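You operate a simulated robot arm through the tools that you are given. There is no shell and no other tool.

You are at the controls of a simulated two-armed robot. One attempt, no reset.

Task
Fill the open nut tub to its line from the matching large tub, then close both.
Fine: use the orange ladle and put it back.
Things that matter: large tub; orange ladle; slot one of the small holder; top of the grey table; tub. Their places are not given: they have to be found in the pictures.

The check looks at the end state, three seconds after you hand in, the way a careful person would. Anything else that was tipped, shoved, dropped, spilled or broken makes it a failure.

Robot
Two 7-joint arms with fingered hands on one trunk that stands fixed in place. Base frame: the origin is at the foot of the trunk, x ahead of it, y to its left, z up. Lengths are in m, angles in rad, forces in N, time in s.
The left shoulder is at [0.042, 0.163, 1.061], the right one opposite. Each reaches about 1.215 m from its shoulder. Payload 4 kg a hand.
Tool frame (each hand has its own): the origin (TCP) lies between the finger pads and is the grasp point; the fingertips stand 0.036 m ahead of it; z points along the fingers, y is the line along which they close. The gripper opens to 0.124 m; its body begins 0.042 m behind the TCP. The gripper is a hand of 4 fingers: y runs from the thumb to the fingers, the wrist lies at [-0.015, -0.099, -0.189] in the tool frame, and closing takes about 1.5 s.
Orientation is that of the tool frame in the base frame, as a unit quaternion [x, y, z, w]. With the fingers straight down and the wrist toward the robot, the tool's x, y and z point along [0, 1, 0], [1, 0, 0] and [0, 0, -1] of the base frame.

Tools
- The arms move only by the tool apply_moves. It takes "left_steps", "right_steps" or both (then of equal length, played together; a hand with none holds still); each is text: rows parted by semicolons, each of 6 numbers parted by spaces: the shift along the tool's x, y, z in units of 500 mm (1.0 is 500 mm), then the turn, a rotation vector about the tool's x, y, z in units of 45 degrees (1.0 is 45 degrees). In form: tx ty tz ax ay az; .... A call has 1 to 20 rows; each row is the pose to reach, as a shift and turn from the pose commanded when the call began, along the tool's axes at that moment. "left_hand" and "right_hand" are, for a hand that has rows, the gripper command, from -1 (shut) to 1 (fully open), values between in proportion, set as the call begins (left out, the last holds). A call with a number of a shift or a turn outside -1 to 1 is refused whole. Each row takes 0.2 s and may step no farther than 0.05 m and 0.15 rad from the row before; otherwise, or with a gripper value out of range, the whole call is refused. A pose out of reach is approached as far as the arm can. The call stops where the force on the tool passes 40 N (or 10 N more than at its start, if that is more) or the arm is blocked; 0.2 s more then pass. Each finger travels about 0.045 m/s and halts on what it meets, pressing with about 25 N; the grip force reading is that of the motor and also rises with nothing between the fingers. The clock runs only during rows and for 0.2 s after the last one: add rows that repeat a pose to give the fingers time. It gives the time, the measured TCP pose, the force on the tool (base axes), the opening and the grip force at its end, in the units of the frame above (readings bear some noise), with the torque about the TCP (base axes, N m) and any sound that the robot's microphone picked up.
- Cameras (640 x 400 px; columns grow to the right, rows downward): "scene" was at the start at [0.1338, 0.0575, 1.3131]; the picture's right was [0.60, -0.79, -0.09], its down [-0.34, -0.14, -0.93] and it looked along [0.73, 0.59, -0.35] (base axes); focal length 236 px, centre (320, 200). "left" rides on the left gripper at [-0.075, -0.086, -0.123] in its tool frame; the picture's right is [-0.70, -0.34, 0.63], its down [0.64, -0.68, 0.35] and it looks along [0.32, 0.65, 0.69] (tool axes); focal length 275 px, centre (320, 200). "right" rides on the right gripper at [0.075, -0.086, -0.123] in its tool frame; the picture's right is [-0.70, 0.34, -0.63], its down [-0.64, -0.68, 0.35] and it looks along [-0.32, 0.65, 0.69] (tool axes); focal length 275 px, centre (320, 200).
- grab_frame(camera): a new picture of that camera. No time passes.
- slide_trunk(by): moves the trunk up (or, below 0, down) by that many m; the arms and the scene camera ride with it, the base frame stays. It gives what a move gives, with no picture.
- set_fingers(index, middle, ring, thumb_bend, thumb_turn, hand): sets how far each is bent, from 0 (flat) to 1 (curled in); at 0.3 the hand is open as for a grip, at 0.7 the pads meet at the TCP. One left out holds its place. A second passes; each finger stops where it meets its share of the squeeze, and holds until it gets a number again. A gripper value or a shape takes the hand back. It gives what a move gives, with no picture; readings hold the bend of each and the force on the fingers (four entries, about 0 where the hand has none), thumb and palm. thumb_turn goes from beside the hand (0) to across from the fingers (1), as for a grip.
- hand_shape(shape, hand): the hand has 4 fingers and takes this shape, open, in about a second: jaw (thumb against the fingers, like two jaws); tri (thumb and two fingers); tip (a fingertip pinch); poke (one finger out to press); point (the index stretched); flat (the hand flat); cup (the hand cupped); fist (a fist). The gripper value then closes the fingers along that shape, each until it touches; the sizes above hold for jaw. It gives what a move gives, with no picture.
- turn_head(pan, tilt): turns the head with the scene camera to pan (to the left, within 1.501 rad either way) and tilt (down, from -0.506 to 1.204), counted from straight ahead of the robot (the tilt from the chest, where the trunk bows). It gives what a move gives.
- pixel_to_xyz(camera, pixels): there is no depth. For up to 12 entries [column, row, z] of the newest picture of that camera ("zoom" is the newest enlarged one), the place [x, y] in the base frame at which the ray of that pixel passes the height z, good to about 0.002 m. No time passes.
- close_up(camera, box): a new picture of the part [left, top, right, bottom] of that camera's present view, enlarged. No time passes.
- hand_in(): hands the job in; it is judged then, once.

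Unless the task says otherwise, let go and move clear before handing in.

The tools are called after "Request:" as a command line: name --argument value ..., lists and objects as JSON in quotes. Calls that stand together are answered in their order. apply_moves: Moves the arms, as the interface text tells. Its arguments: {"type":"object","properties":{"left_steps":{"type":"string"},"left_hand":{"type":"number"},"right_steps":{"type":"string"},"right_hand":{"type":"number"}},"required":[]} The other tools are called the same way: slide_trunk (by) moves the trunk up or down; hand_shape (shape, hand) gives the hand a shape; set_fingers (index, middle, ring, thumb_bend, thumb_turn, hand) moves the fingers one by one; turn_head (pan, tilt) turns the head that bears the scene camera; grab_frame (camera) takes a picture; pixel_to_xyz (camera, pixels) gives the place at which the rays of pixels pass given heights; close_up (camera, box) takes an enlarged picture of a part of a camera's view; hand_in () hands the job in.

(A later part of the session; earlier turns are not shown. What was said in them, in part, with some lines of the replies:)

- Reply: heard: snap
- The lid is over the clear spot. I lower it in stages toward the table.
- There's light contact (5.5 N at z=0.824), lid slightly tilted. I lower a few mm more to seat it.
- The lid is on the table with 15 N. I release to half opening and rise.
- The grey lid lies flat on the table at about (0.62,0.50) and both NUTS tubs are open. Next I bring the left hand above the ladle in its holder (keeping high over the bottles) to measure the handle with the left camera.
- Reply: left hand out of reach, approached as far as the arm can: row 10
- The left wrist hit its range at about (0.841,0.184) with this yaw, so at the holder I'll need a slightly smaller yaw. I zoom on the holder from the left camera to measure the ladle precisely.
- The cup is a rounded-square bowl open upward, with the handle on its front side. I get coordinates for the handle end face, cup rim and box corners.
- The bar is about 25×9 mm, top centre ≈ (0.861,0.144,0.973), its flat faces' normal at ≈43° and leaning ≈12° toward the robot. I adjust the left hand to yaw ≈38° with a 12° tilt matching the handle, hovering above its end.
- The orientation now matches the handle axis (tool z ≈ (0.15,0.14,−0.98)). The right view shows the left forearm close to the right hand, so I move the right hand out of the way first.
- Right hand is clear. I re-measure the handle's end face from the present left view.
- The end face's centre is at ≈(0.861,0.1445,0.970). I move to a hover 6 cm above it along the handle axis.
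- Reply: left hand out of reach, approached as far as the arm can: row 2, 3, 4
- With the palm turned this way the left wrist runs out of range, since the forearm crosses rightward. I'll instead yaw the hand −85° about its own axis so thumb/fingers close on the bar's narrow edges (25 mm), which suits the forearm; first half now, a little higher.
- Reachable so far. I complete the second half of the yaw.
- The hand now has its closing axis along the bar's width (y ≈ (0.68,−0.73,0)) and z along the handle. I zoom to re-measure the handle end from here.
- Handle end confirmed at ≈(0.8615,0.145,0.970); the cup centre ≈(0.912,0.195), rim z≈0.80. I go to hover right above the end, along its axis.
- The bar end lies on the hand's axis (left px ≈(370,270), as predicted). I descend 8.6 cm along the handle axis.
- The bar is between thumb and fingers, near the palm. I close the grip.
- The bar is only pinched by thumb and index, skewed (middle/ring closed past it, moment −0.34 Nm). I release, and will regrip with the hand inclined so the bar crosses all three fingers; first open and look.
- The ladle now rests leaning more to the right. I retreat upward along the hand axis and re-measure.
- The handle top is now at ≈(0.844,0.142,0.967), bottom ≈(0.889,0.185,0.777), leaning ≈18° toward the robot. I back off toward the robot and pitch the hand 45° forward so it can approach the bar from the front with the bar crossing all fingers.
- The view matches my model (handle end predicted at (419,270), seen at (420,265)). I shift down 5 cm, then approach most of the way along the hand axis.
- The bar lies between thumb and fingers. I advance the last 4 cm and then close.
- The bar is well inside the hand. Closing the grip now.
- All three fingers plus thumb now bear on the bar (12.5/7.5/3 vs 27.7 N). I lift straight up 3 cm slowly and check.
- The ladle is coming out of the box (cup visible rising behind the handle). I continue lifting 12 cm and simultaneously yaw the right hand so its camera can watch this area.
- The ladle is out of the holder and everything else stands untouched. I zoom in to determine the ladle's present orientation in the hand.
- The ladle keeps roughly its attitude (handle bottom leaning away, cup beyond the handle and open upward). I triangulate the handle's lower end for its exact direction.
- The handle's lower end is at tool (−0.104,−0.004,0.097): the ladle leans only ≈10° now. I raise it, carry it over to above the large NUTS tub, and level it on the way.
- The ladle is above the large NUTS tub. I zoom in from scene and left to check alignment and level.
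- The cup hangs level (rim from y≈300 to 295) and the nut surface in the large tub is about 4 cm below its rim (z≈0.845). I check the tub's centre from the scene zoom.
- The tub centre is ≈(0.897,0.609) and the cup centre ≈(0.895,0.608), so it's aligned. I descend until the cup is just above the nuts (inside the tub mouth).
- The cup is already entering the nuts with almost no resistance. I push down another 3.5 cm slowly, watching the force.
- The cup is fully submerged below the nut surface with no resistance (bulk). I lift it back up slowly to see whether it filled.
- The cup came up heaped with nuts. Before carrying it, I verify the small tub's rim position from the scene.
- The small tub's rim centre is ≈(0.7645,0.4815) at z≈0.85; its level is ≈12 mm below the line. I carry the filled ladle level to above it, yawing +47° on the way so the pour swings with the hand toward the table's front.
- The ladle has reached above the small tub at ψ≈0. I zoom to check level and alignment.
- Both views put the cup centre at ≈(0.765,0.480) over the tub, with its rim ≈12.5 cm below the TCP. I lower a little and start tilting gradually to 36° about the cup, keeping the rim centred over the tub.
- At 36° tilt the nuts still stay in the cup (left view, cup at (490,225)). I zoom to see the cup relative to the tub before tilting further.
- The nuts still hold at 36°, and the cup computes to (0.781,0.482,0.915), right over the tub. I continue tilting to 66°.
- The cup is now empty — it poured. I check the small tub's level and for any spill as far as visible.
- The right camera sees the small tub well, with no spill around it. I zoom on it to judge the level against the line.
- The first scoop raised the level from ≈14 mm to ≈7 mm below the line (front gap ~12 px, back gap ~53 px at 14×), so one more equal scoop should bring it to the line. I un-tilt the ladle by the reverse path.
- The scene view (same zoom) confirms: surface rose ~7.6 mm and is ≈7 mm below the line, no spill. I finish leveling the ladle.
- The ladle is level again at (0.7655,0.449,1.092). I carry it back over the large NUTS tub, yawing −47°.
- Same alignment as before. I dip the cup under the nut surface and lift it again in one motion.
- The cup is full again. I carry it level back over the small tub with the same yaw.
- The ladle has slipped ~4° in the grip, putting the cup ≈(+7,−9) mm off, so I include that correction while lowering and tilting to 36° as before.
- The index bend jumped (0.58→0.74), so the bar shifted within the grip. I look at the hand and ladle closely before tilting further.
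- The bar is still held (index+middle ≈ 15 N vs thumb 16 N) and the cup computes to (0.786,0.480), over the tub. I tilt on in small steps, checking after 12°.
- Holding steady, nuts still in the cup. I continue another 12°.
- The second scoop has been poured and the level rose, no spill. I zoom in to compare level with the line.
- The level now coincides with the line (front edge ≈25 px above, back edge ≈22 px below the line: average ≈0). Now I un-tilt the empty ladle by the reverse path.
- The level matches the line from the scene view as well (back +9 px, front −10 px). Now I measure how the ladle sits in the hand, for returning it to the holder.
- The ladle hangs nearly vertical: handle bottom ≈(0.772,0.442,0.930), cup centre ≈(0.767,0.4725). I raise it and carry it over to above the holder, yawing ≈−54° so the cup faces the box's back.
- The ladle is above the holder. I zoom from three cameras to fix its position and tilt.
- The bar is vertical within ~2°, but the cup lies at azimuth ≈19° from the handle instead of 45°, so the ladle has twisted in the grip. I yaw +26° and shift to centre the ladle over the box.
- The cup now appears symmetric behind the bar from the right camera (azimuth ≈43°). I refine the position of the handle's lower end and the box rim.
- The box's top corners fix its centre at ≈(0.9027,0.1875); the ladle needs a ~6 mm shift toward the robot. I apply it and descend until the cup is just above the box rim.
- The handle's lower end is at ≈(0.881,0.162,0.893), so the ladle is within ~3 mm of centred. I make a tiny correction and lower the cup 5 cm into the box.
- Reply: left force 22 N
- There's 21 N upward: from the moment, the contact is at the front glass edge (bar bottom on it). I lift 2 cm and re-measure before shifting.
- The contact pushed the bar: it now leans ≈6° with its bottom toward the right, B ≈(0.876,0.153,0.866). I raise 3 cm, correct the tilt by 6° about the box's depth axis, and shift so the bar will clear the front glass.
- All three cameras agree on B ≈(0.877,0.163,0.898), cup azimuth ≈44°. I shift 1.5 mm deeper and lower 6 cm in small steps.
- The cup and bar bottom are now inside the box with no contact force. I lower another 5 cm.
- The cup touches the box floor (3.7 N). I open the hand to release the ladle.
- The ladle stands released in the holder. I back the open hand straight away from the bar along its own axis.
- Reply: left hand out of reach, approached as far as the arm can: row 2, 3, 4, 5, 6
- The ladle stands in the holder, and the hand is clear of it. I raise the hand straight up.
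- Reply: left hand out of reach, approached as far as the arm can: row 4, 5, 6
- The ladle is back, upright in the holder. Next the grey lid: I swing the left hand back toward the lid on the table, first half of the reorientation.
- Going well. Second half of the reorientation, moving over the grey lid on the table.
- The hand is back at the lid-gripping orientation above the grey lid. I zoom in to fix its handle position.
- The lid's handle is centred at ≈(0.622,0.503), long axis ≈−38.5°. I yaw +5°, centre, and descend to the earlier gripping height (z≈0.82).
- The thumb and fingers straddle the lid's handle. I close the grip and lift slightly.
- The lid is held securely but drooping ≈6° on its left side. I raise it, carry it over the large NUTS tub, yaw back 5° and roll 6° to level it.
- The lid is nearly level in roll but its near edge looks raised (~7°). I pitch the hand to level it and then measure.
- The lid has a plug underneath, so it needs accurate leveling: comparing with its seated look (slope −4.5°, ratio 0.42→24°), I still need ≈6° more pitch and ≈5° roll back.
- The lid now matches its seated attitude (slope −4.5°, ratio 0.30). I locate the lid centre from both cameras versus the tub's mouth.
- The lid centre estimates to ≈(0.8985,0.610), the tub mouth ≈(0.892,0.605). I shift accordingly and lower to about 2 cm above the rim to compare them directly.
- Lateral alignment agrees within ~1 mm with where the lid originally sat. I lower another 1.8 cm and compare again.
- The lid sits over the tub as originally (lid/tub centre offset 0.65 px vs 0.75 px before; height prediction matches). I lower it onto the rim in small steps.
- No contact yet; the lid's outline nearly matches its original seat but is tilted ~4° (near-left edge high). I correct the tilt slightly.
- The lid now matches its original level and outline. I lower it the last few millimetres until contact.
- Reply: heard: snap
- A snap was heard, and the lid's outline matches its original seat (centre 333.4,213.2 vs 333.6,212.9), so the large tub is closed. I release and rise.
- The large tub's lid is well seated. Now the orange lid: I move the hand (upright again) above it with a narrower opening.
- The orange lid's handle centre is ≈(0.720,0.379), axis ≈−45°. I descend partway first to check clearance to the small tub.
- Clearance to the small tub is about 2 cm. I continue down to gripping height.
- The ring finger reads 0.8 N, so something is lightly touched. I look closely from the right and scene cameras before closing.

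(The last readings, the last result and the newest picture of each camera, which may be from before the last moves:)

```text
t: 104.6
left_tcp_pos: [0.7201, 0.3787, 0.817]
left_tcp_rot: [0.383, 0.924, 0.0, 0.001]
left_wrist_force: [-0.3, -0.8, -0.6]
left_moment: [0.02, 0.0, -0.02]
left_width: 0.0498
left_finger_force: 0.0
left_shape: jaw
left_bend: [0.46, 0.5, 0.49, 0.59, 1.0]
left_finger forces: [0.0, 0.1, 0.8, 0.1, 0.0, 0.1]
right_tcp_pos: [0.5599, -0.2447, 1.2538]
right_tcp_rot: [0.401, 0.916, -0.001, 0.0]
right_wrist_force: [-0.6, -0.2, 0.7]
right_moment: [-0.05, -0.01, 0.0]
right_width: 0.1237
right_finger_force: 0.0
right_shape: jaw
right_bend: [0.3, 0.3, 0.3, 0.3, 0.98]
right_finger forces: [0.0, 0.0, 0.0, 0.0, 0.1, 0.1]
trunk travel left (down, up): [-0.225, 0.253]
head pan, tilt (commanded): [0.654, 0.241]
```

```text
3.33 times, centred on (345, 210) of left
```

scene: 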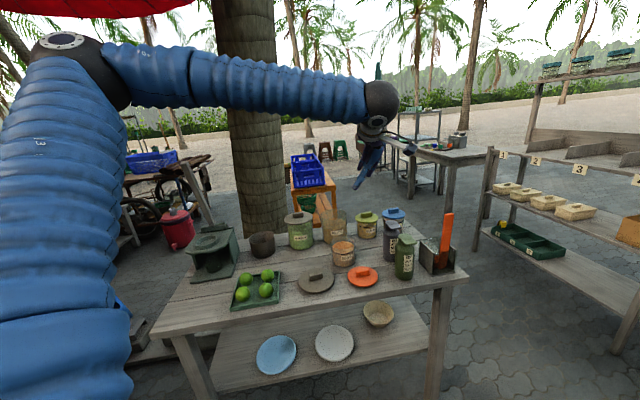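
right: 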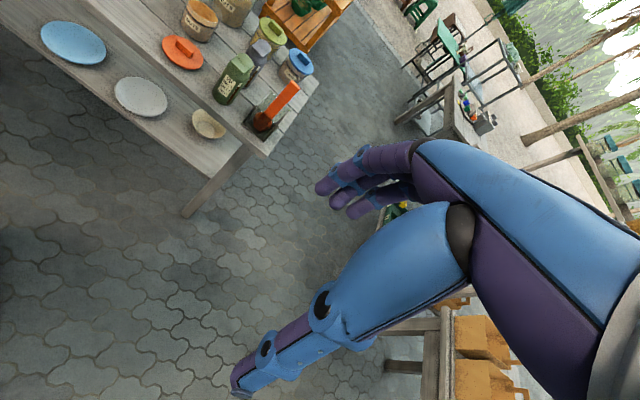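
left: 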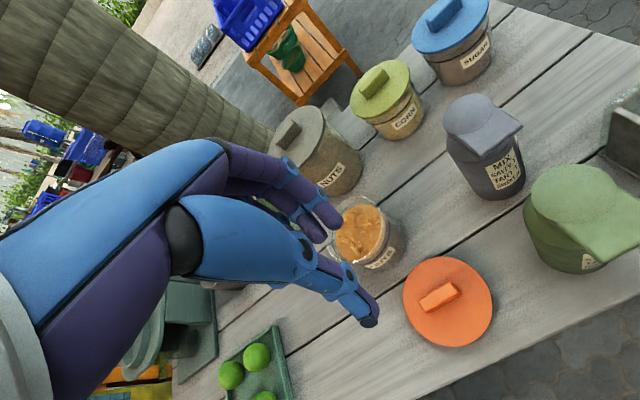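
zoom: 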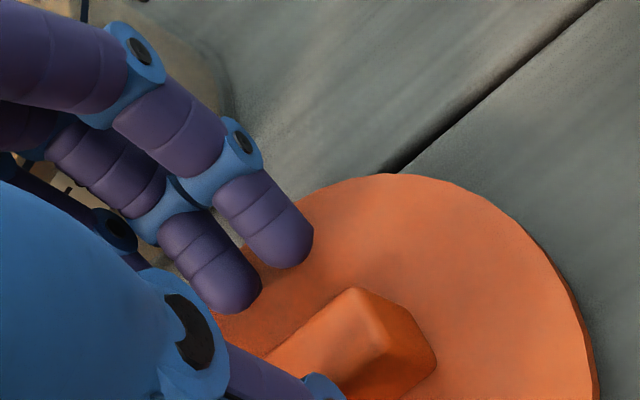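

The ring finger's upper part seems to just brush the small tub's rim. I shift the hand 5 mm toward the robot, away from the tub, and check the reading.

Request:
apply_moves --left_steps "0 -0.005 0 0 0 0; 0 -0.01 0 0 0 0; 0 -0.01 0 0 0 0"

Request:
close_up --camera "right" --box '[160, 0, 230, 60]'

```text
t: 105.4
left_tcp_pos: [0.7171, 0.3752, 0.8167]
left_tcp_rot: [0.383, 0.924, 0.0, 0.0]
left_wrist_force: [0.1, -0.6, 0.4]
left_moment: [0.0, -0.01, -0.02]
left_width: 0.0499
left_finger_force: 0.1
left_shape: jaw
left_bend: [0.46, 0.5, 0.48, 0.59, 1.0]
left_finger forces: [0.0, 0.1, 0.0, 0.0, 0.1, 0.0]
right_tcp_pos: [0.5609, -0.2448, 1.2528]
right_tcp_rot: [0.401, 0.916, -0.001, 0.0]
right_wrist_force: [-0.6, -0.3, -0.1]
right_moment: [0.0, 0.0, 0.01]
right_width: 0.1238
right_finger_force: 0.0
right_shape: jaw
right_bend: [0.3, 0.3, 0.3, 0.3, 0.98]
right_finger forces: [0.1, 0.0, 0.0, 0.0, 0.0, 0.0]
trunk travel left (down, up): [-0.225, 0.253]
head pan, tilt (commanded): [0.654, 0.241]
```

```text
6.67 times, centred on (195, 30) of right
```

zoom: 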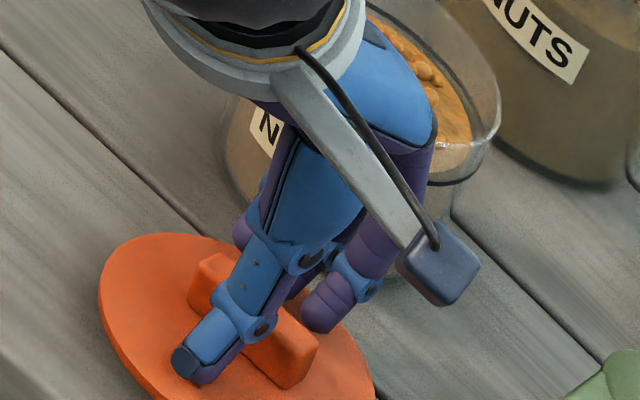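

The touch is gone. I close on the orange handle and lift a little.

Request:
apply_moves --left_steps "0 0 0 0 0 0; 0 0 0 0 0 0; 0 0 0 0 0 0; 0 0 0 0 0 0; 0 0 0 0 0 0; 0 0 -0.02 0 0 0; 0 0 -0.04 0 0 0; 0 -0.01 -0.08 0 0 0" --left_hand -1

Request:
close_up --camera "scene" --box '[315, 215, 405, 305]'

Request:
close_up --camera "left" --box '[240, 150, 480, 390]'

```text
t: 107.2
left_tcp_pos: [0.7125, 0.3716, 0.8588]
left_tcp_rot: [0.382, 0.924, 0.001, 0.001]
left_wrist_force: [-0.2, -0.3, -0.1]
left_moment: [-0.04, 0.02, 0.0]
left_width: 0.0141
left_finger_force: 25.4
left_shape: jaw
left_bend: [0.61, 0.63, 0.64, 0.66, 1.0]
left_finger forces: [15.1, 7.2, 3.1, 0.0, 27.0, 0.1]
right_tcp_pos: [0.5619, -0.2454, 1.2533]
right_tcp_rot: [0.401, 0.916, 0.0, 0.0]
right_wrist_force: [-0.6, 0.7, -0.2]
right_moment: [0.01, -0.01, 0.01]
right_width: 0.1234
right_finger_force: 0.1
right_shape: jaw
right_bend: [0.3, 0.3, 0.3, 0.3, 0.98]
right_finger forces: [0.0, 0.1, 0.0, 0.0, 0.1, 0.1]
trunk travel left (down, up): [-0.225, 0.253]
head pan, tilt (commanded): [0.654, 0.241]
```

```text
4.44 times, centred on (360, 260) of scene
```

zoom: 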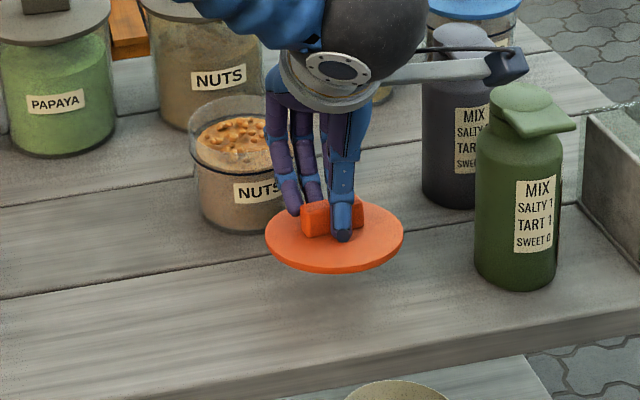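

```text
1.67 times, centred on (360, 270) of left
```

zoom: 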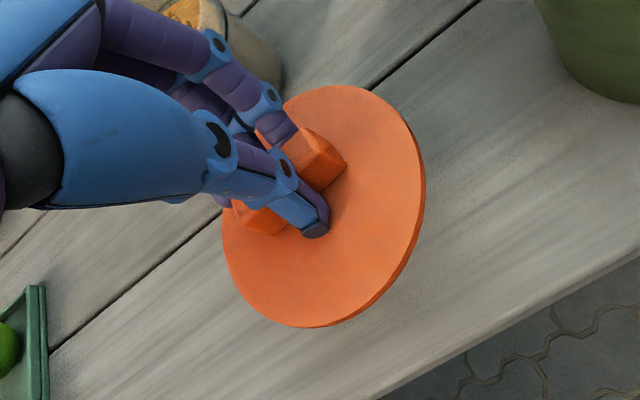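

The orange lid is lifted. I re-measure the small tub's rim, then carry the lid above it.

Request:
apply_moves --left_steps "0 0 -0.067 0 0 0; 0 0 -0.135 0 0 0; 0 0 -0.202 0 0 0; 0.0205 0.0548 -0.202 -0.05 0 0; 0.0409 0.1095 -0.202 -0.1 0 0; 0.0614 0.1643 -0.202 -0.15 0 0; 0.0818 0.219 -0.202 -0.2 0 0; 0.0818 0.219 -0.202 -0.2 0 0"

Request:
close_up --camera "scene" --box '[310, 205, 380, 275]'

Request:
close_up --camera "left" --box '[240, 150, 520, 390]'

Request:
close_up --camera "right" --box '[160, 0, 260, 70]'

```text
t: 109.0
left_tcp_pos: [0.7617, 0.479, 0.9588]
left_tcp_rot: [0.381, 0.921, 0.074, 0.032]
left_wrist_force: [-0.7, 0.1, 0.1]
left_moment: [0.01, 0.0, 0.02]
left_width: 0.0143
left_finger_force: 25.2
left_shape: jaw
left_bend: [0.61, 0.63, 0.64, 0.67, 1.0]
left_finger forces: [15.1, 7.3, 3.1, 0.0, 27.9, 0.0]
right_tcp_pos: [0.5616, -0.2454, 1.2538]
right_tcp_rot: [0.401, 0.916, 0.0, 0.0]
right_wrist_force: [-1.0, -0.2, 0.5]
right_moment: [0.01, -0.02, -0.02]
right_width: 0.1236
right_finger_force: 0.1
right_shape: jaw
right_bend: [0.3, 0.3, 0.3, 0.3, 0.98]
right_finger forces: [0.0, 0.0, 0.0, 0.1, 0.1, 0.0]
trunk travel left (down, up): [-0.225, 0.253]
head pan, tilt (commanded): [0.654, 0.241]
```

```text
5.71 times, centred on (345, 240) of scene
```

zoom: 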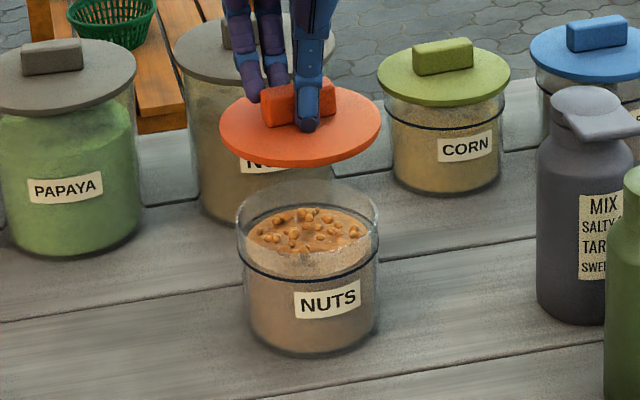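

```text
1.67 times, centred on (380, 270) of left
```

zoom: 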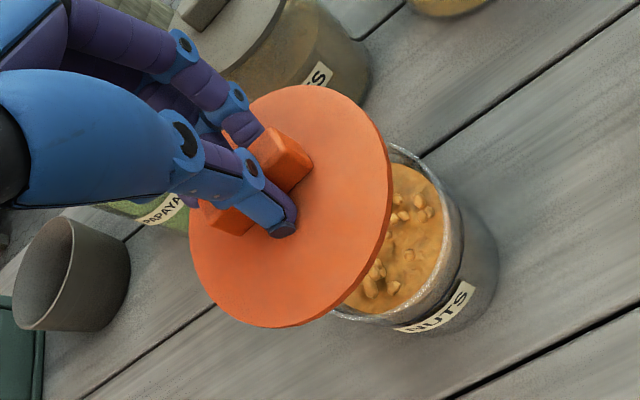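

```text
5.71 times, centred on (210, 35) of right
```

zoom: 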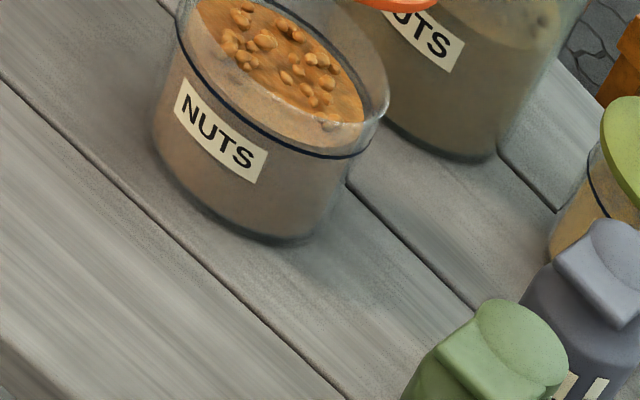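

The small tub hasn't moved. I zoom on the lid to level it.

Request:
close_up --camera "scene" --box '[325, 210, 370, 250]'

```text
10.00 times, centred on (348, 230) of scene
```

zoom: 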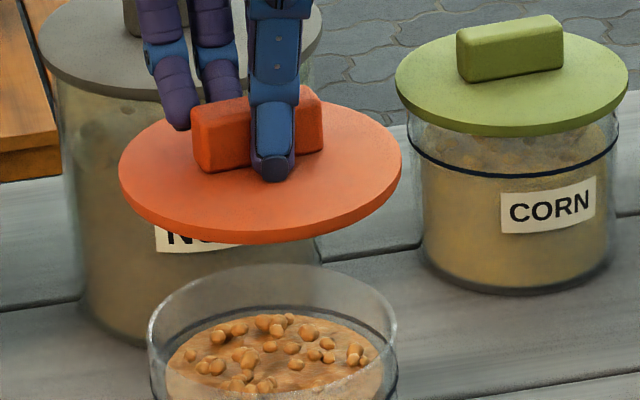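

The lid is level (slope −3.6° vs −3.1° expected, ratio 0.48) and centred over the tub within ~1 mm by projection. I lower it 5 cm.

Request:
apply_moves --left_steps "0.0001 -0.004 0.0247 0 0 0; 0.0001 -0.008 0.0493 0 0 0; 0.0002 -0.0121 0.074 0 0 0; 0.0003 -0.0161 0.0987 0 0 0; 0.0003 -0.0161 0.0987 0 0 0"

Request:
close_up --camera "scene" --box '[320, 220, 366, 270]'

Request:
close_up --camera "right" --box '[170, 0, 240, 50]'

Request:
close_up --camera "left" --box '[240, 150, 520, 390]'

```text
t: 110.2
left_tcp_pos: [0.7618, 0.4776, 0.9084]
left_tcp_rot: [0.381, 0.921, 0.072, 0.031]
left_wrist_force: [0.4, -0.2, -0.6]
left_moment: [0.02, 0.01, 0.03]
left_width: 0.0138
left_finger_force: 25.2
left_shape: jaw
left_bend: [0.61, 0.63, 0.64, 0.67, 1.0]
left_finger forces: [15.2, 7.3, 3.0, 0.0, 28.1, 0.0]
right_tcp_pos: [0.5614, -0.2439, 1.2533]
right_tcp_rot: [0.401, 0.916, 0.001, 0.0]
right_wrist_force: [0.4, -0.2, 0.5]
right_moment: [0.0, -0.01, -0.02]
right_width: 0.1235
right_finger_force: 0.0
right_shape: jaw
right_bend: [0.3, 0.3, 0.3, 0.3, 0.98]
right_finger forces: [0.0, 0.0, 0.0, 0.0, 0.0, 0.0]
trunk travel left (down, up): [-0.225, 0.253]
head pan, tilt (commanded): [0.654, 0.241]
```

```text
8.00 times, centred on (343, 245) of scene
```

zoom: 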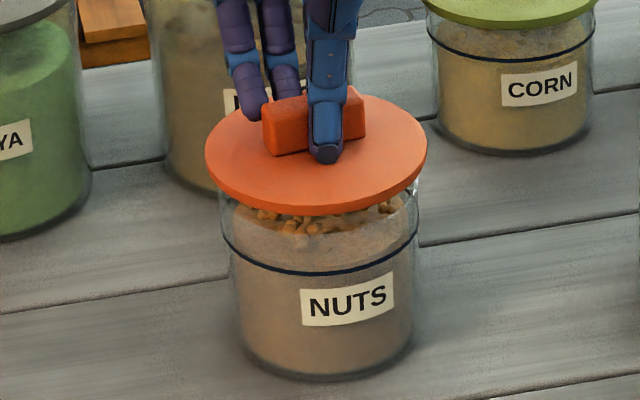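

```text
8.00 times, centred on (205, 25) of right
```

zoom: 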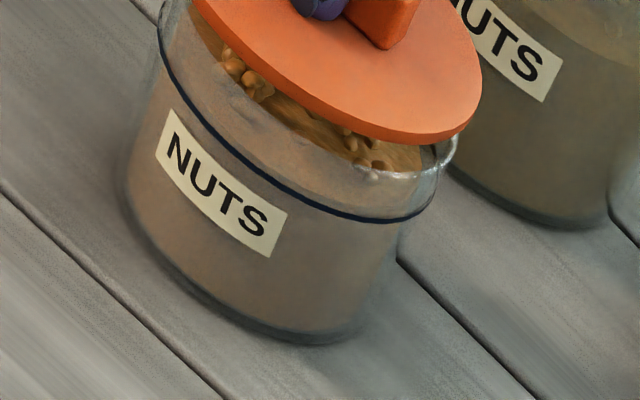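

```text
1.67 times, centred on (380, 270) of left
```

zoom: 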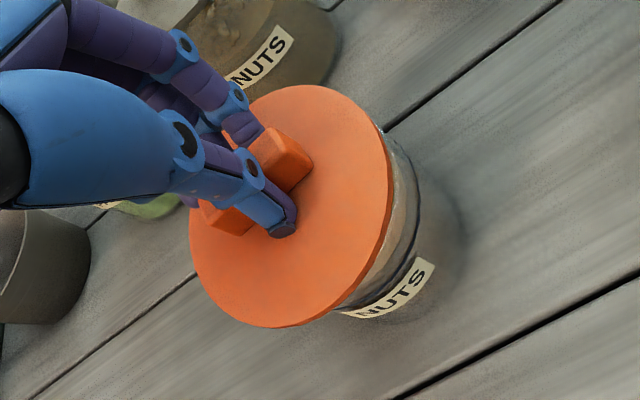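

Aligned (lid centre px 342.5/238.6 vs predicted 342.6/238.8). I lower the remaining centimetre in small steps.

Request:
apply_moves --left_steps "0 -0.0006 0.004 0 0 0; 0 -0.0013 0.0079 0 0 0; 0 -0.0019 0.0118 0 0 0; 0 -0.0026 0.0158 0 0 0; 0.0001 -0.0032 0.0197 0 0 0; 0.0001 -0.0032 0.0197 0 0 0"

Request:
close_up --camera "scene" --box '[320, 220, 366, 270]'

Request:
close_up --camera "right" --box '[170, 0, 240, 50]'

```text
t: 111.6
left_tcp_pos: [0.7612, 0.4781, 0.8974]
left_tcp_rot: [0.381, 0.921, 0.074, 0.029]
left_wrist_force: [0.1, 0.2, 0.1]
left_moment: [-0.03, 0.03, 0.01]
left_width: 0.014
left_finger_force: 25.1
left_shape: jaw
left_bend: [0.61, 0.63, 0.64, 0.67, 1.0]
left_finger forces: [15.1, 7.3, 3.1, 0.0, 28.2, 0.0]
right_tcp_pos: [0.5618, -0.2445, 1.2528]
right_tcp_rot: [0.4, 0.916, 0.0, 0.0]
right_wrist_force: [1.0, -0.4, 0.4]
right_moment: [-0.01, 0.04, 0.0]
right_width: 0.1237
right_finger_force: 0.0
right_shape: jaw
right_bend: [0.3, 0.3, 0.3, 0.3, 0.98]
right_finger forces: [0.1, 0.0, 0.0, 0.0, 0.0, 0.1]
trunk travel left (down, up): [-0.225, 0.253]
head pan, tilt (commanded): [0.654, 0.241]
```

```text
8.00 times, centred on (343, 245) of scene
```

zoom: 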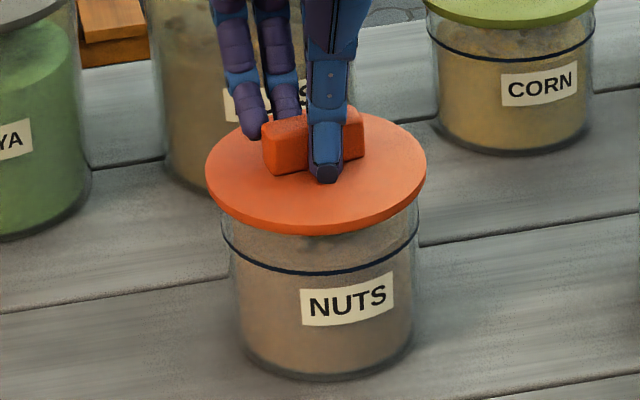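

```text
8.00 times, centred on (205, 25) of right
```

zoom: 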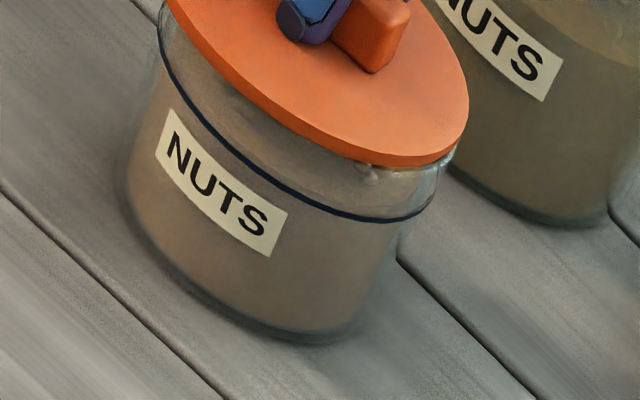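

Very close, no contact yet. I continue down in 1.5 mm steps.

Request:
apply_moves --left_steps "0 -0.0005 0.003 0 0 0; 0 -0.001 0.0059 0 0 0; 0 -0.0014 0.0089 0 0 0; 0 -0.0019 0.0118 0 0 0; 0 -0.0019 0.0118 0 0 0"

Request:
close_up --camera "scene" --box '[320, 220, 366, 270]'

Request:
close_up --camera "right" --box '[170, 0, 240, 50]'

```text
t: 112.8
left_tcp_pos: [0.76, 0.4779, 0.8927]
left_tcp_rot: [0.381, 0.921, 0.073, 0.03]
left_wrist_force: [2.0, 0.7, 2.7]
left_moment: [0.03, 0.05, 0.0]
left_width: 0.0135
left_finger_force: 25.2
left_shape: jaw
left_bend: [0.61, 0.63, 0.64, 0.67, 1.0]
left_finger forces: [15.9, 7.9, 3.3, 0.0, 29.4, 0.1]
right_tcp_pos: [0.562, -0.244, 1.2535]
right_tcp_rot: [0.401, 0.916, 0.0, -0.001]
right_wrist_force: [0.8, 0.2, 0.5]
right_moment: [0.03, -0.02, -0.02]
right_width: 0.1235
right_finger_force: 0.1
right_shape: jaw
right_bend: [0.3, 0.3, 0.3, 0.3, 0.98]
right_finger forces: [0.0, 0.1, 0.0, 0.1, 0.0, 0.0]
trunk travel left (down, up): [-0.225, 0.253]
head pan, tilt (commanded): [0.654, 0.241]
```

```text
8.00 times, centred on (343, 245) of scene
```

zoom: 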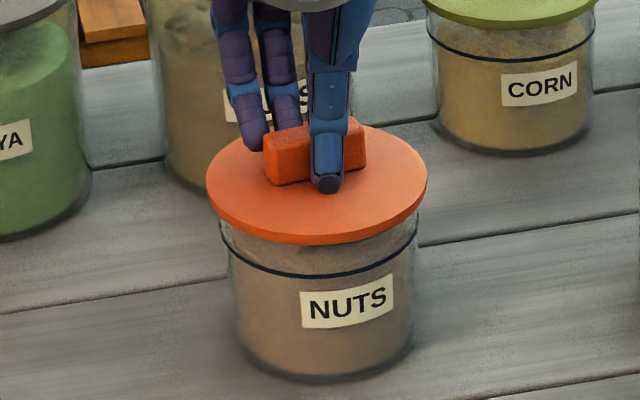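

```text
8.00 times, centred on (205, 25) of right
```

zoom: 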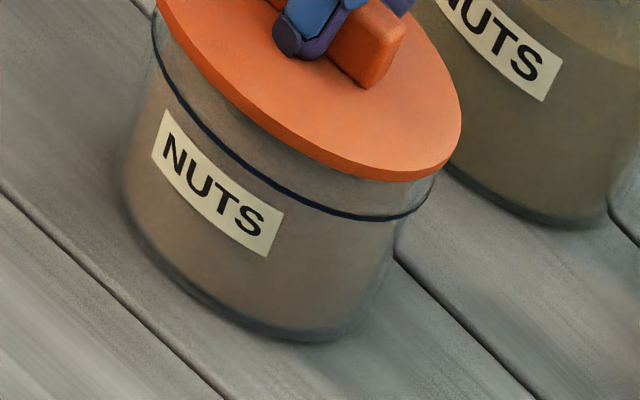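

Light contact (2.7 N) and the lid appears to be on the rim, but no snap yet. I press a few millimetres further.

Request:
apply_moves --left_steps "0 -0.0006 0.004 0 0 0; 0 -0.0013 0.0079 0 0 0; 0 -0.0013 0.0079 0 0 0"

Request:
close_up --camera "scene" --box '[320, 220, 366, 270]'

Request:
close_up --camera "right" --box '[170, 0, 240, 50]'

```text
t: 113.6
left_tcp_pos: [0.7613, 0.4775, 0.8922]
left_tcp_rot: [0.382, 0.921, 0.075, 0.032]
left_wrist_force: [4.6, 4.5, 21.2]
left_moment: [0.1, -0.05, -0.06]
left_width: 0.0117
left_finger_force: 25.5
left_shape: jaw
left_bend: [0.6, 0.63, 0.63, 0.68, 1.0]
left_finger forces: [18.3, 9.8, 4.1, 0.0, 41.3, 0.0]
right_tcp_pos: [0.5607, -0.2456, 1.2539]
right_tcp_rot: [0.401, 0.916, 0.0, 0.0]
right_wrist_force: [0.3, 0.0, 0.4]
right_moment: [0.02, 0.0, -0.02]
right_width: 0.1236
right_finger_force: 0.1
right_shape: jaw
right_bend: [0.3, 0.3, 0.3, 0.3, 0.98]
right_finger forces: [0.1, 0.0, 0.0, 0.0, 0.0, 0.0]
trunk travel left (down, up): [-0.225, 0.253]
head pan, tilt (commanded): [0.654, 0.241]
```

```text
8.00 times, centred on (343, 245) of scene
```

zoom: 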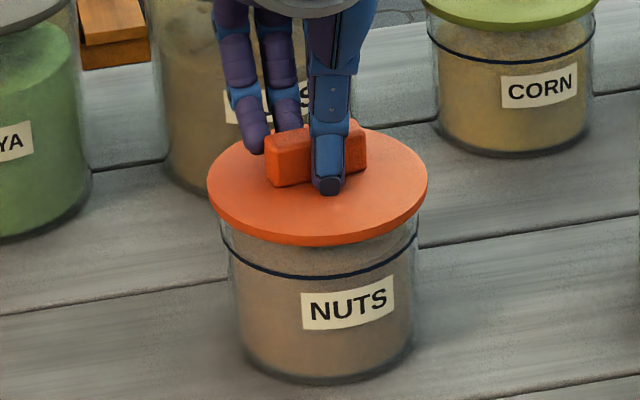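

```text
8.00 times, centred on (205, 25) of right
```

zoom: 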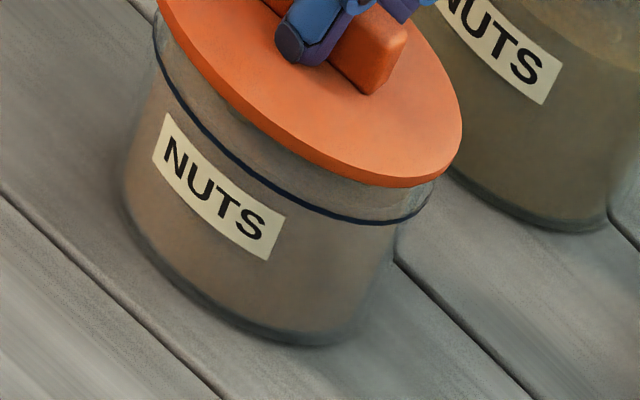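

21 N but no snap: the lid may be sitting off-centre. I relax the press slightly and reposition the right camera for a better view of lid and tub together.

Request:
apply_moves --left_steps "0 0.0003 -0.002 0 0 0; 0 0.0006 -0.004 0 0 0; 0 0.001 -0.006 0 0 0; 0 0.0013 -0.0079 0 0 0; 0 0.0013 -0.0079 0 0 0; 0 0.0013 -0.0079 0 0 0; 0 0.0013 -0.0079 0 0 0" --right_steps "0.0152 0.0257 0 0 0 -0.111; 0.0304 0.0513 0 0 0 -0.222; 0.0456 0.077 0 0 0 -0.333; 0.0608 0.1026 0 0 0 -0.445; 0.076 0.1283 0 0 0 -0.556; 0.0912 0.1539 0 0 0 -0.667; 0.1064 0.1796 0 0 0 -0.778"

Request:
grab_frame --camera "right"

Request:
grab_frame --camera "scene"

```text
t: 115.2
left_tcp_pos: [0.7603, 0.4776, 0.8912]
left_tcp_rot: [0.382, 0.921, 0.073, 0.03]
left_wrist_force: [0.2, -0.1, 0.8]
left_moment: [-0.01, 0.0, 0.04]
left_width: 0.0125
left_finger_force: 25.3
left_shape: jaw
left_bend: [0.6, 0.63, 0.64, 0.67, 1.0]
left_finger forces: [16.2, 7.6, 3.1, 0.0, 29.3, 0.0]
right_tcp_pos: [0.5572, -0.1311, 1.2553]
right_tcp_rot: [0.111, 0.994, 0.001, -0.003]
right_wrist_force: [0.4, -0.2, -0.8]
right_moment: [-0.04, 0.04, -0.01]
right_width: 0.1238
right_finger_force: 0.1
right_shape: jaw
right_bend: [0.3, 0.3, 0.3, 0.3, 0.98]
right_finger forces: [0.0, 0.1, 0.0, 0.0, 0.0, 0.0]
right hand out of reach, approached as far as the arm can: row 6, 7
trunk travel left (down, up): [-0.225, 0.253]
head pan, tilt (commanded): [0.654, 0.241]
```

```text
taken
```

right: 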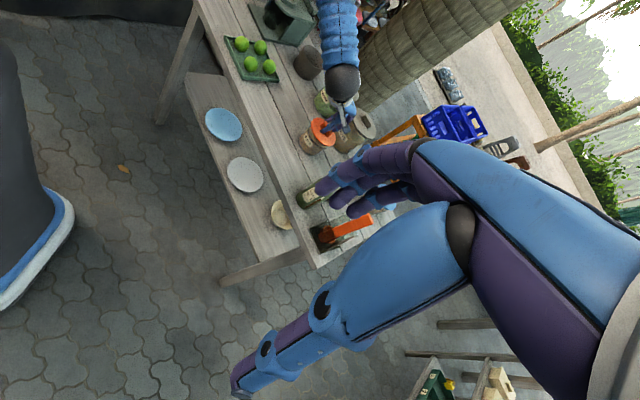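

```text
taken
```

scene: 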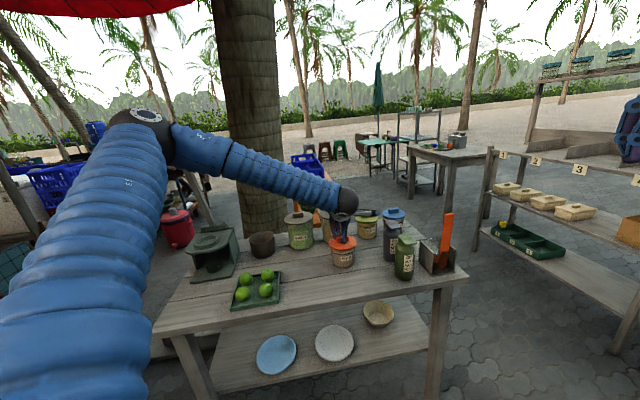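

Request:
close_up --camera "right" --box '[290, 105, 360, 165]'

Request:
close_up --camera "scene" --box '[320, 225, 366, 270]'

```text
6.67 times, centred on (325, 135) of right
```

zoom: 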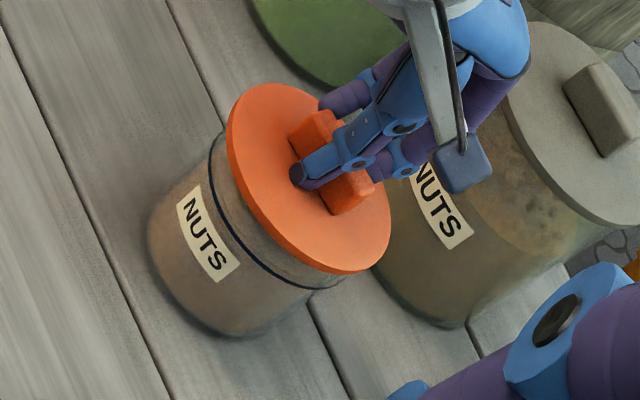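

```text
8.89 times, centred on (343, 248) of scene
```

zoom: 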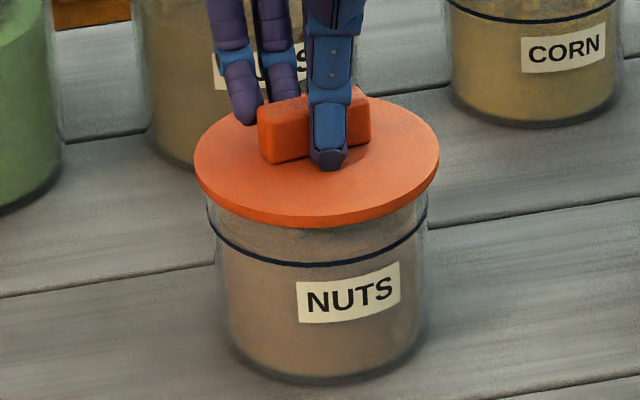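

Request:
close_up --camera "right" --box '[300, 112, 345, 160]'

Request:
close_up --camera "left" --box '[260, 160, 480, 350]'

```text
8.33 times, centred on (322, 136) of right
```

zoom: 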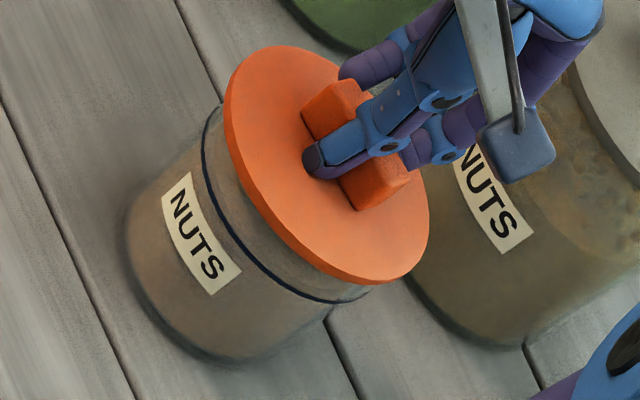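

```text
2.11 times, centred on (370, 255) of left
```

zoom: 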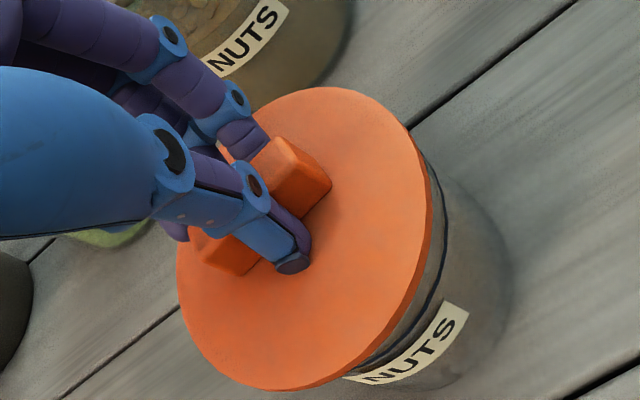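

Combining the three views, the lid sits ≈6 mm too close to the robot (needs ≈(+4,+5) mm). I lift it 1 cm, shift, and check level.

Request:
apply_moves --left_steps "0 0.0016 -0.0099 0 0 0; 0 0.0032 -0.0197 0 0 0; 0.0006 0.0096 -0.0187 0 0 0; 0.0011 0.016 -0.0176 0 0 0; 0.0011 0.016 -0.0176 0 0 0"

Request:
close_up --camera "scene" --box '[320, 225, 366, 270]'

Request:
close_up --camera "right" --box '[300, 112, 345, 160]'

```text
t: 116.4
left_tcp_pos: [0.765, 0.4829, 0.9032]
left_tcp_rot: [0.381, 0.921, 0.073, 0.03]
left_wrist_force: [-0.9, -0.7, 0.0]
left_moment: [0.0, -0.01, 0.01]
left_width: 0.0124
left_finger_force: 25.4
left_shape: jaw
left_bend: [0.6, 0.63, 0.64, 0.67, 1.0]
left_finger forces: [16.1, 7.6, 3.3, 0.0, 31.4, 0.0]
right_tcp_pos: [0.5582, -0.1305, 1.2554]
right_tcp_rot: [0.111, 0.994, 0.001, -0.003]
right_wrist_force: [0.1, 0.5, 0.4]
right_moment: [0.01, 0.0, 0.0]
right_width: 0.1234
right_finger_force: 0.0
right_shape: jaw
right_bend: [0.3, 0.3, 0.3, 0.3, 0.98]
right_finger forces: [0.1, 0.0, 0.1, 0.0, 0.0, 0.0]
trunk travel left (down, up): [-0.225, 0.253]
head pan, tilt (commanded): [0.654, 0.241]
```

```text
8.89 times, centred on (343, 248) of scene
```

zoom: 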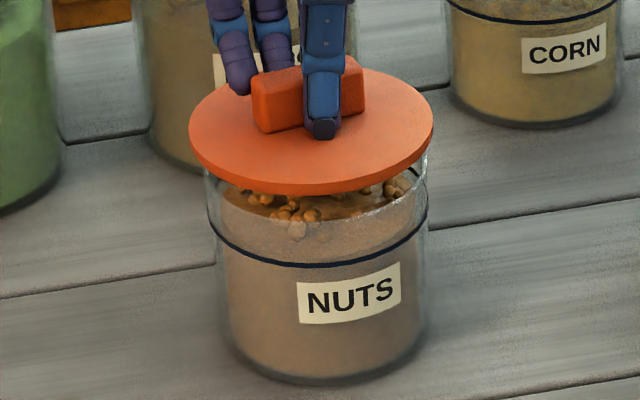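

```text
8.33 times, centred on (322, 136) of right
```

zoom: 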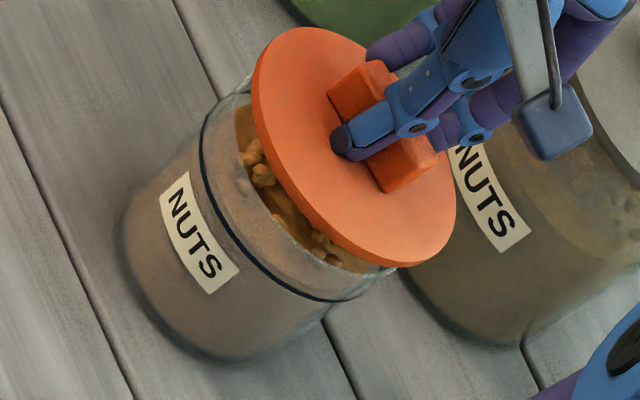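

Centred within ~1 mm from the right view now, and nearly level. I lower again in small steps.

Request:
apply_moves --left_steps "0 -0.001 0.006 0 0 0; 0 -0.0019 0.0118 0 0 0; 0 -0.0029 0.0178 0 0 0; 0 -0.0035 0.0217 0 0 0; 0 -0.0042 0.0257 0 0 0"

Request:
close_up --camera "scene" --box '[320, 225, 366, 270]'

Request:
close_up --camera "right" --box '[300, 112, 345, 160]'

```text
t: 117.6
left_tcp_pos: [0.7656, 0.4836, 0.8902]
left_tcp_rot: [0.382, 0.921, 0.074, 0.031]
left_wrist_force: [-2.2, -2.8, 5.7]
left_moment: [0.04, -0.08, -0.03]
left_width: 0.0128
left_finger_force: 24.9
left_shape: jaw
left_bend: [0.61, 0.63, 0.64, 0.67, 1.0]
left_finger forces: [16.0, 7.8, 3.2, 0.0, 38.0, 0.1]
right_tcp_pos: [0.5571, -0.1304, 1.2565]
right_tcp_rot: [0.111, 0.994, 0.001, -0.003]
right_wrist_force: [-0.2, 0.4, 0.3]
right_moment: [0.0, 0.01, 0.02]
right_width: 0.1239
right_finger_force: 0.2
right_shape: jaw
right_bend: [0.3, 0.3, 0.3, 0.3, 0.98]
right_finger forces: [0.1, 0.1, 0.1, 0.0, 0.0, 0.0]
trunk travel left (down, up): [-0.225, 0.253]
head pan, tilt (commanded): [0.654, 0.241]
heard: snap
```

```text
8.89 times, centred on (343, 248) of scene
```

zoom: 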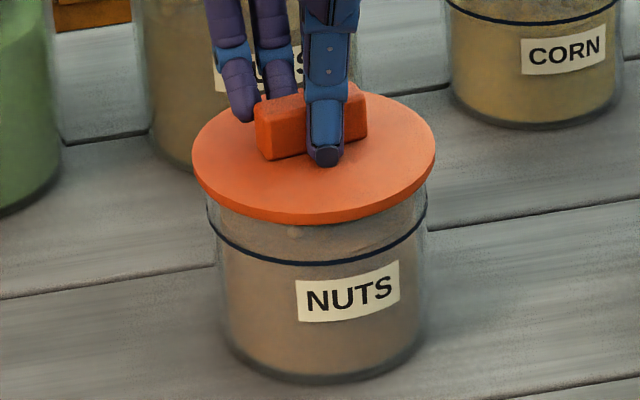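

```text
8.33 times, centred on (322, 136) of right
```

zoom: 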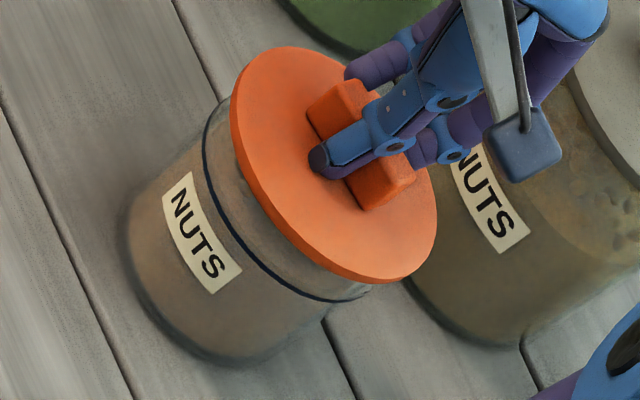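

A snap was heard – the orange lid is on the small tub. I release and rise.

Request:
apply_moves --left_steps "0 0 0 0 0 0; 0 0 0 0 0 0; 0 0 0 0 0 0; 0 0 0 0 0 0; 0 0 0 0 0 0; 0 0 -0.02 0 0 0; 0 0 -0.06 0 0 0; 0 0 -0.14 0 0 0; 0 0 -0.23 0 0 0; 0 0 -0.32 0 0 0" --left_hand 0.0

Request:
grab_frame --camera "scene"

Request:
close_up --camera "scene" --box '[290, 190, 470, 300]'

Request:
close_up --camera "scene" --box '[320, 225, 366, 270]'

```text
t: 119.8
left_tcp_pos: [0.7466, 0.4623, 1.0492]
left_tcp_rot: [0.381, 0.921, 0.074, 0.03]
left_wrist_force: [-0.7, -0.7, 0.6]
left_moment: [0.01, -0.02, -0.01]
left_width: 0.0618
left_finger_force: 0.1
left_shape: jaw
left_bend: [0.42, 0.46, 0.44, 0.56, 1.0]
left_finger forces: [0.1, 0.0, 0.0, 0.0, 0.0, 0.0]
right_tcp_pos: [0.5562, -0.1324, 1.2564]
right_tcp_rot: [0.111, 0.994, 0.001, -0.002]
right_wrist_force: [0.3, 0.6, -0.4]
right_moment: [0.02, 0.01, 0.0]
right_width: 0.124
right_finger_force: 0.0
right_shape: jaw
right_bend: [0.3, 0.3, 0.3, 0.3, 0.98]
right_finger forces: [0.0, 0.1, 0.0, 0.0, 0.1, 0.0]
trunk travel left (down, up): [-0.225, 0.253]
head pan, tilt (commanded): [0.654, 0.241]
```

```text
taken
```

scene: 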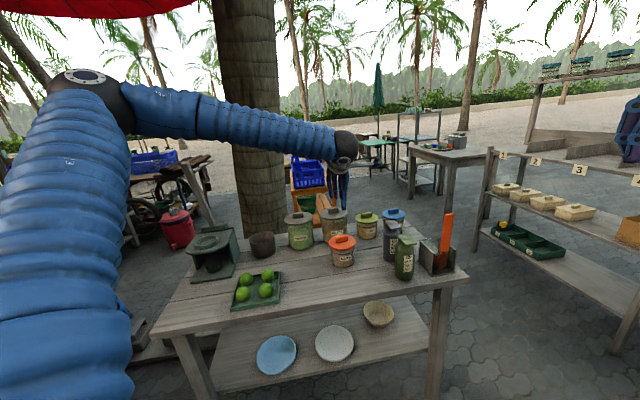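

```text
3.56 times, centred on (380, 245) of scene
```

zoom: 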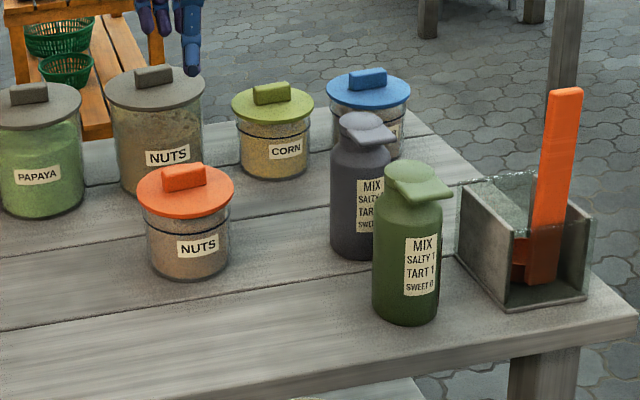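

```text
8.89 times, centred on (343, 248) of scene
```

zoom: 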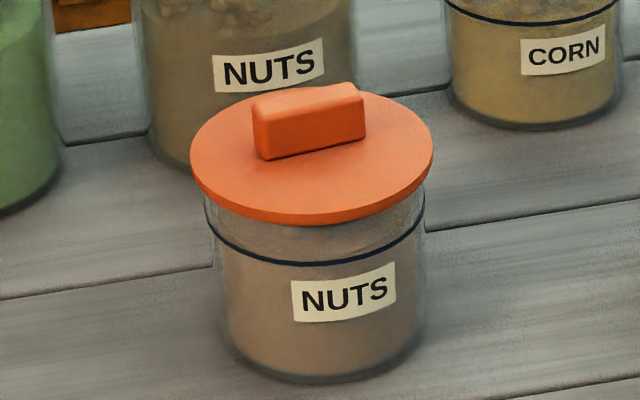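

Both tubs are closed, the ladle is in its holder, and no spill or displaced item is visible. I move the left hand up and back, well clear.

Request:
apply_moves --left_steps "0 0 -0.08 0 0 0; 0 0 -0.16 0 0 0; 0 0 -0.24 0 0 0; 0.03 -0.07 -0.26 0.05 0 0; 0.06 -0.14 -0.26 0.1 0 0; 0.09 -0.21 -0.26 0.15 0 0; 0.12 -0.28 -0.26 0.2 0 0; 0.15 -0.35 -0.26 0.2 0 0; 0.15 -0.35 -0.26 0.2 0 0" --left_hand 1

Request:
grab_frame --camera "scene"

Request:
close_up --camera "right" --box '[290, 90, 380, 170]'

Request:
grab_frame --camera "left"

```text
t: 121.8
left_tcp_pos: [0.5574, 0.3813, 1.1483]
left_tcp_rot: [0.382, 0.924, -0.001, 0.0]
left_wrist_force: [-0.1, 0.7, 0.0]
left_moment: [-0.03, 0.05, -0.01]
left_width: 0.1237
left_finger_force: 0.0
left_shape: jaw
left_bend: [0.3, 0.3, 0.3, 0.3, 0.98]
left_finger forces: [0.0, 0.0, 0.1, 0.1, 0.1, 0.1]
right_tcp_pos: [0.5582, -0.1304, 1.256]
right_tcp_rot: [0.11, 0.994, 0.001, -0.004]
right_wrist_force: [0.0, 0.4, 0.4]
right_moment: [0.0, 0.0, 0.02]
right_width: 0.1244
right_finger_force: 0.0
right_shape: jaw
right_bend: [0.3, 0.3, 0.3, 0.3, 0.98]
right_finger forces: [0.0, 0.1, 0.0, 0.0, 0.0, 0.1]
trunk travel left (down, up): [-0.225, 0.253]
head pan, tilt (commanded): [0.654, 0.241]
```

```text
taken
```

scene: 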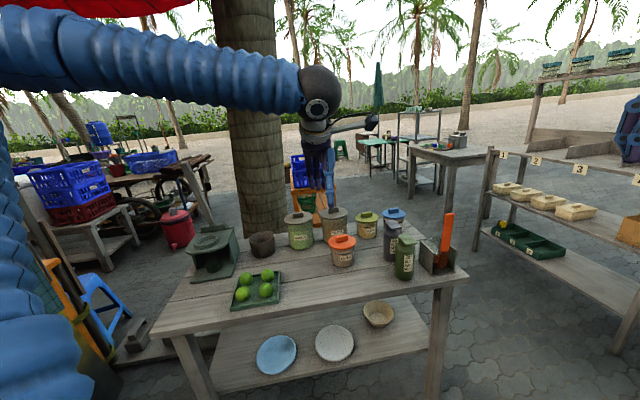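

```text
5.00 times, centred on (335, 130) of right
```

zoom: 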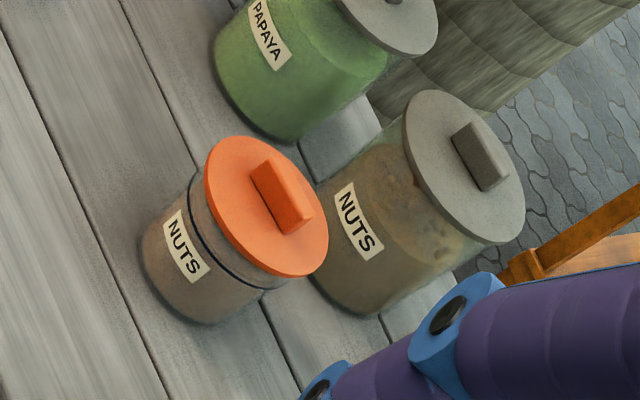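

```text
taken
```

left: 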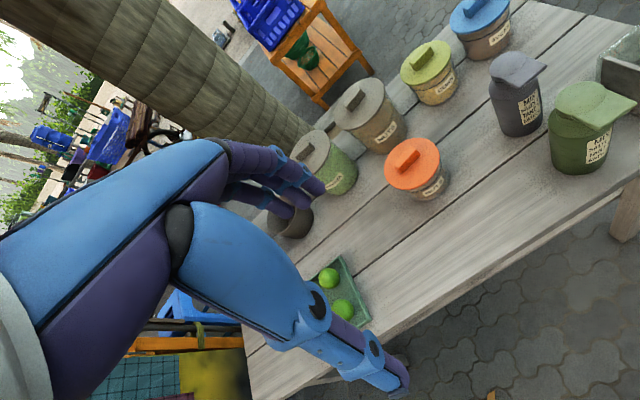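

All looks in order. I take last close-ups of the lids, the level and the ladle before handing in.

Request:
close_up --camera "left" --box '[290, 70, 470, 230]'

Request:
close_up --camera "scene" --box '[323, 235, 363, 272]'

Request:
close_up --camera "scene" --box '[410, 205, 474, 280]'

Request:
close_up --camera "scene" --box '[180, 200, 400, 340]'

```text
2.50 times, centred on (380, 150) of left
```

zoom: 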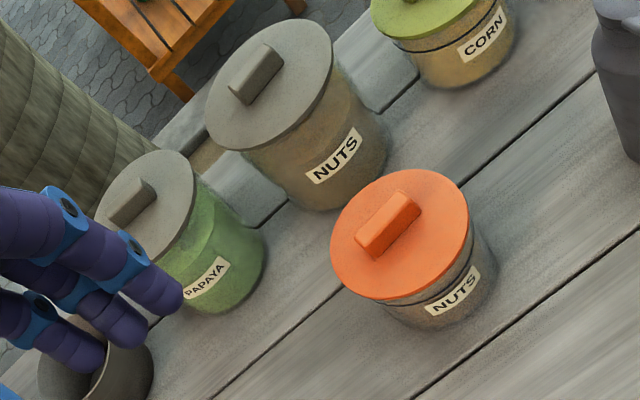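

```text
10.81 times, centred on (343, 254) of scene
```

zoom: 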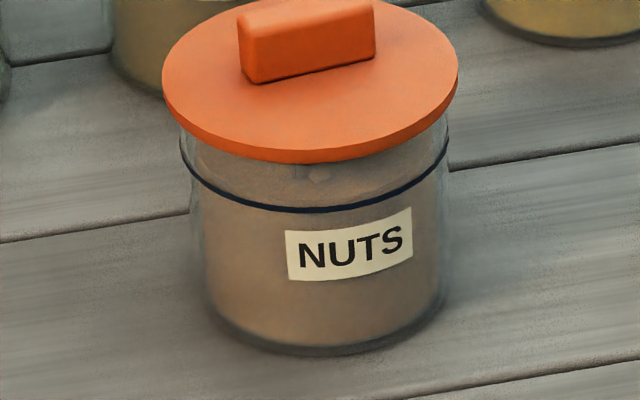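

```text
5.33 times, centred on (442, 242) of scene
```

zoom: 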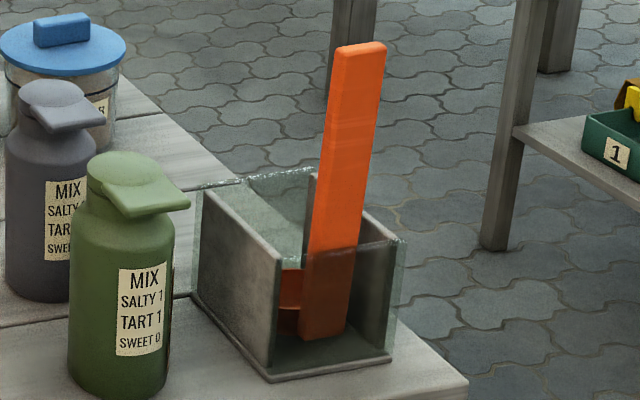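

```text
2.86 times, centred on (290, 270) of scene
```

zoom: 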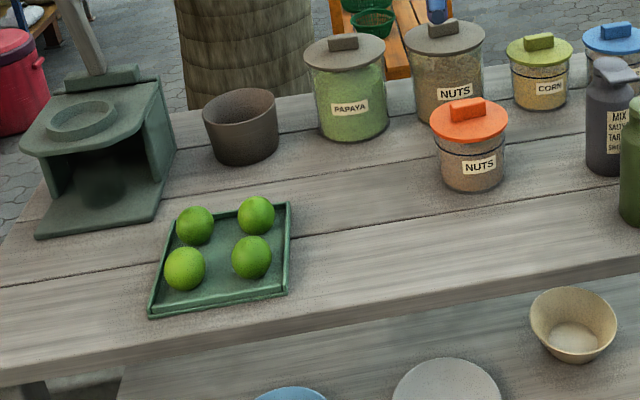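

The close-ups show both NUTS tubs closed with lids flat, the small tub filled to its line, the orange ladle back in the holder, a clean table and every other item in place. Both hands are clear, so I hand in.

Request:
hand_in

```text
The job is handed in.
```

The job is handed in: the small nut tub was filled to its line, both nut tubs are closed, and the orange ladle is back in slot one of the holder.

- **Filling:** It took two ladles from the large nut tub. By the last pictures before its lid went on, the nuts were level with the line to within about a millimetre.
- **Closing:** The grey lid is on the large tub and the orange lid on the small one. Both gave a snap as they went on. The orange lid first sat about 6 mm off centre, so I lifted it slightly, shifted it and set it again.
- **Ladle:** My first try at putting it back touched the front glass of the holder, at about 21 N. I lifted it, straightened it and lowered it in cleanly. It now stands more upright than it did at the start.
- **Other contact:** A finger lightly brushed the small tub while I was picking up the orange lid. The tub also shifted about a millimetre while I was fitting that lid.

The last pictures show no nuts on the table. The bottles, the other tubs and the lime tray look unmoved.
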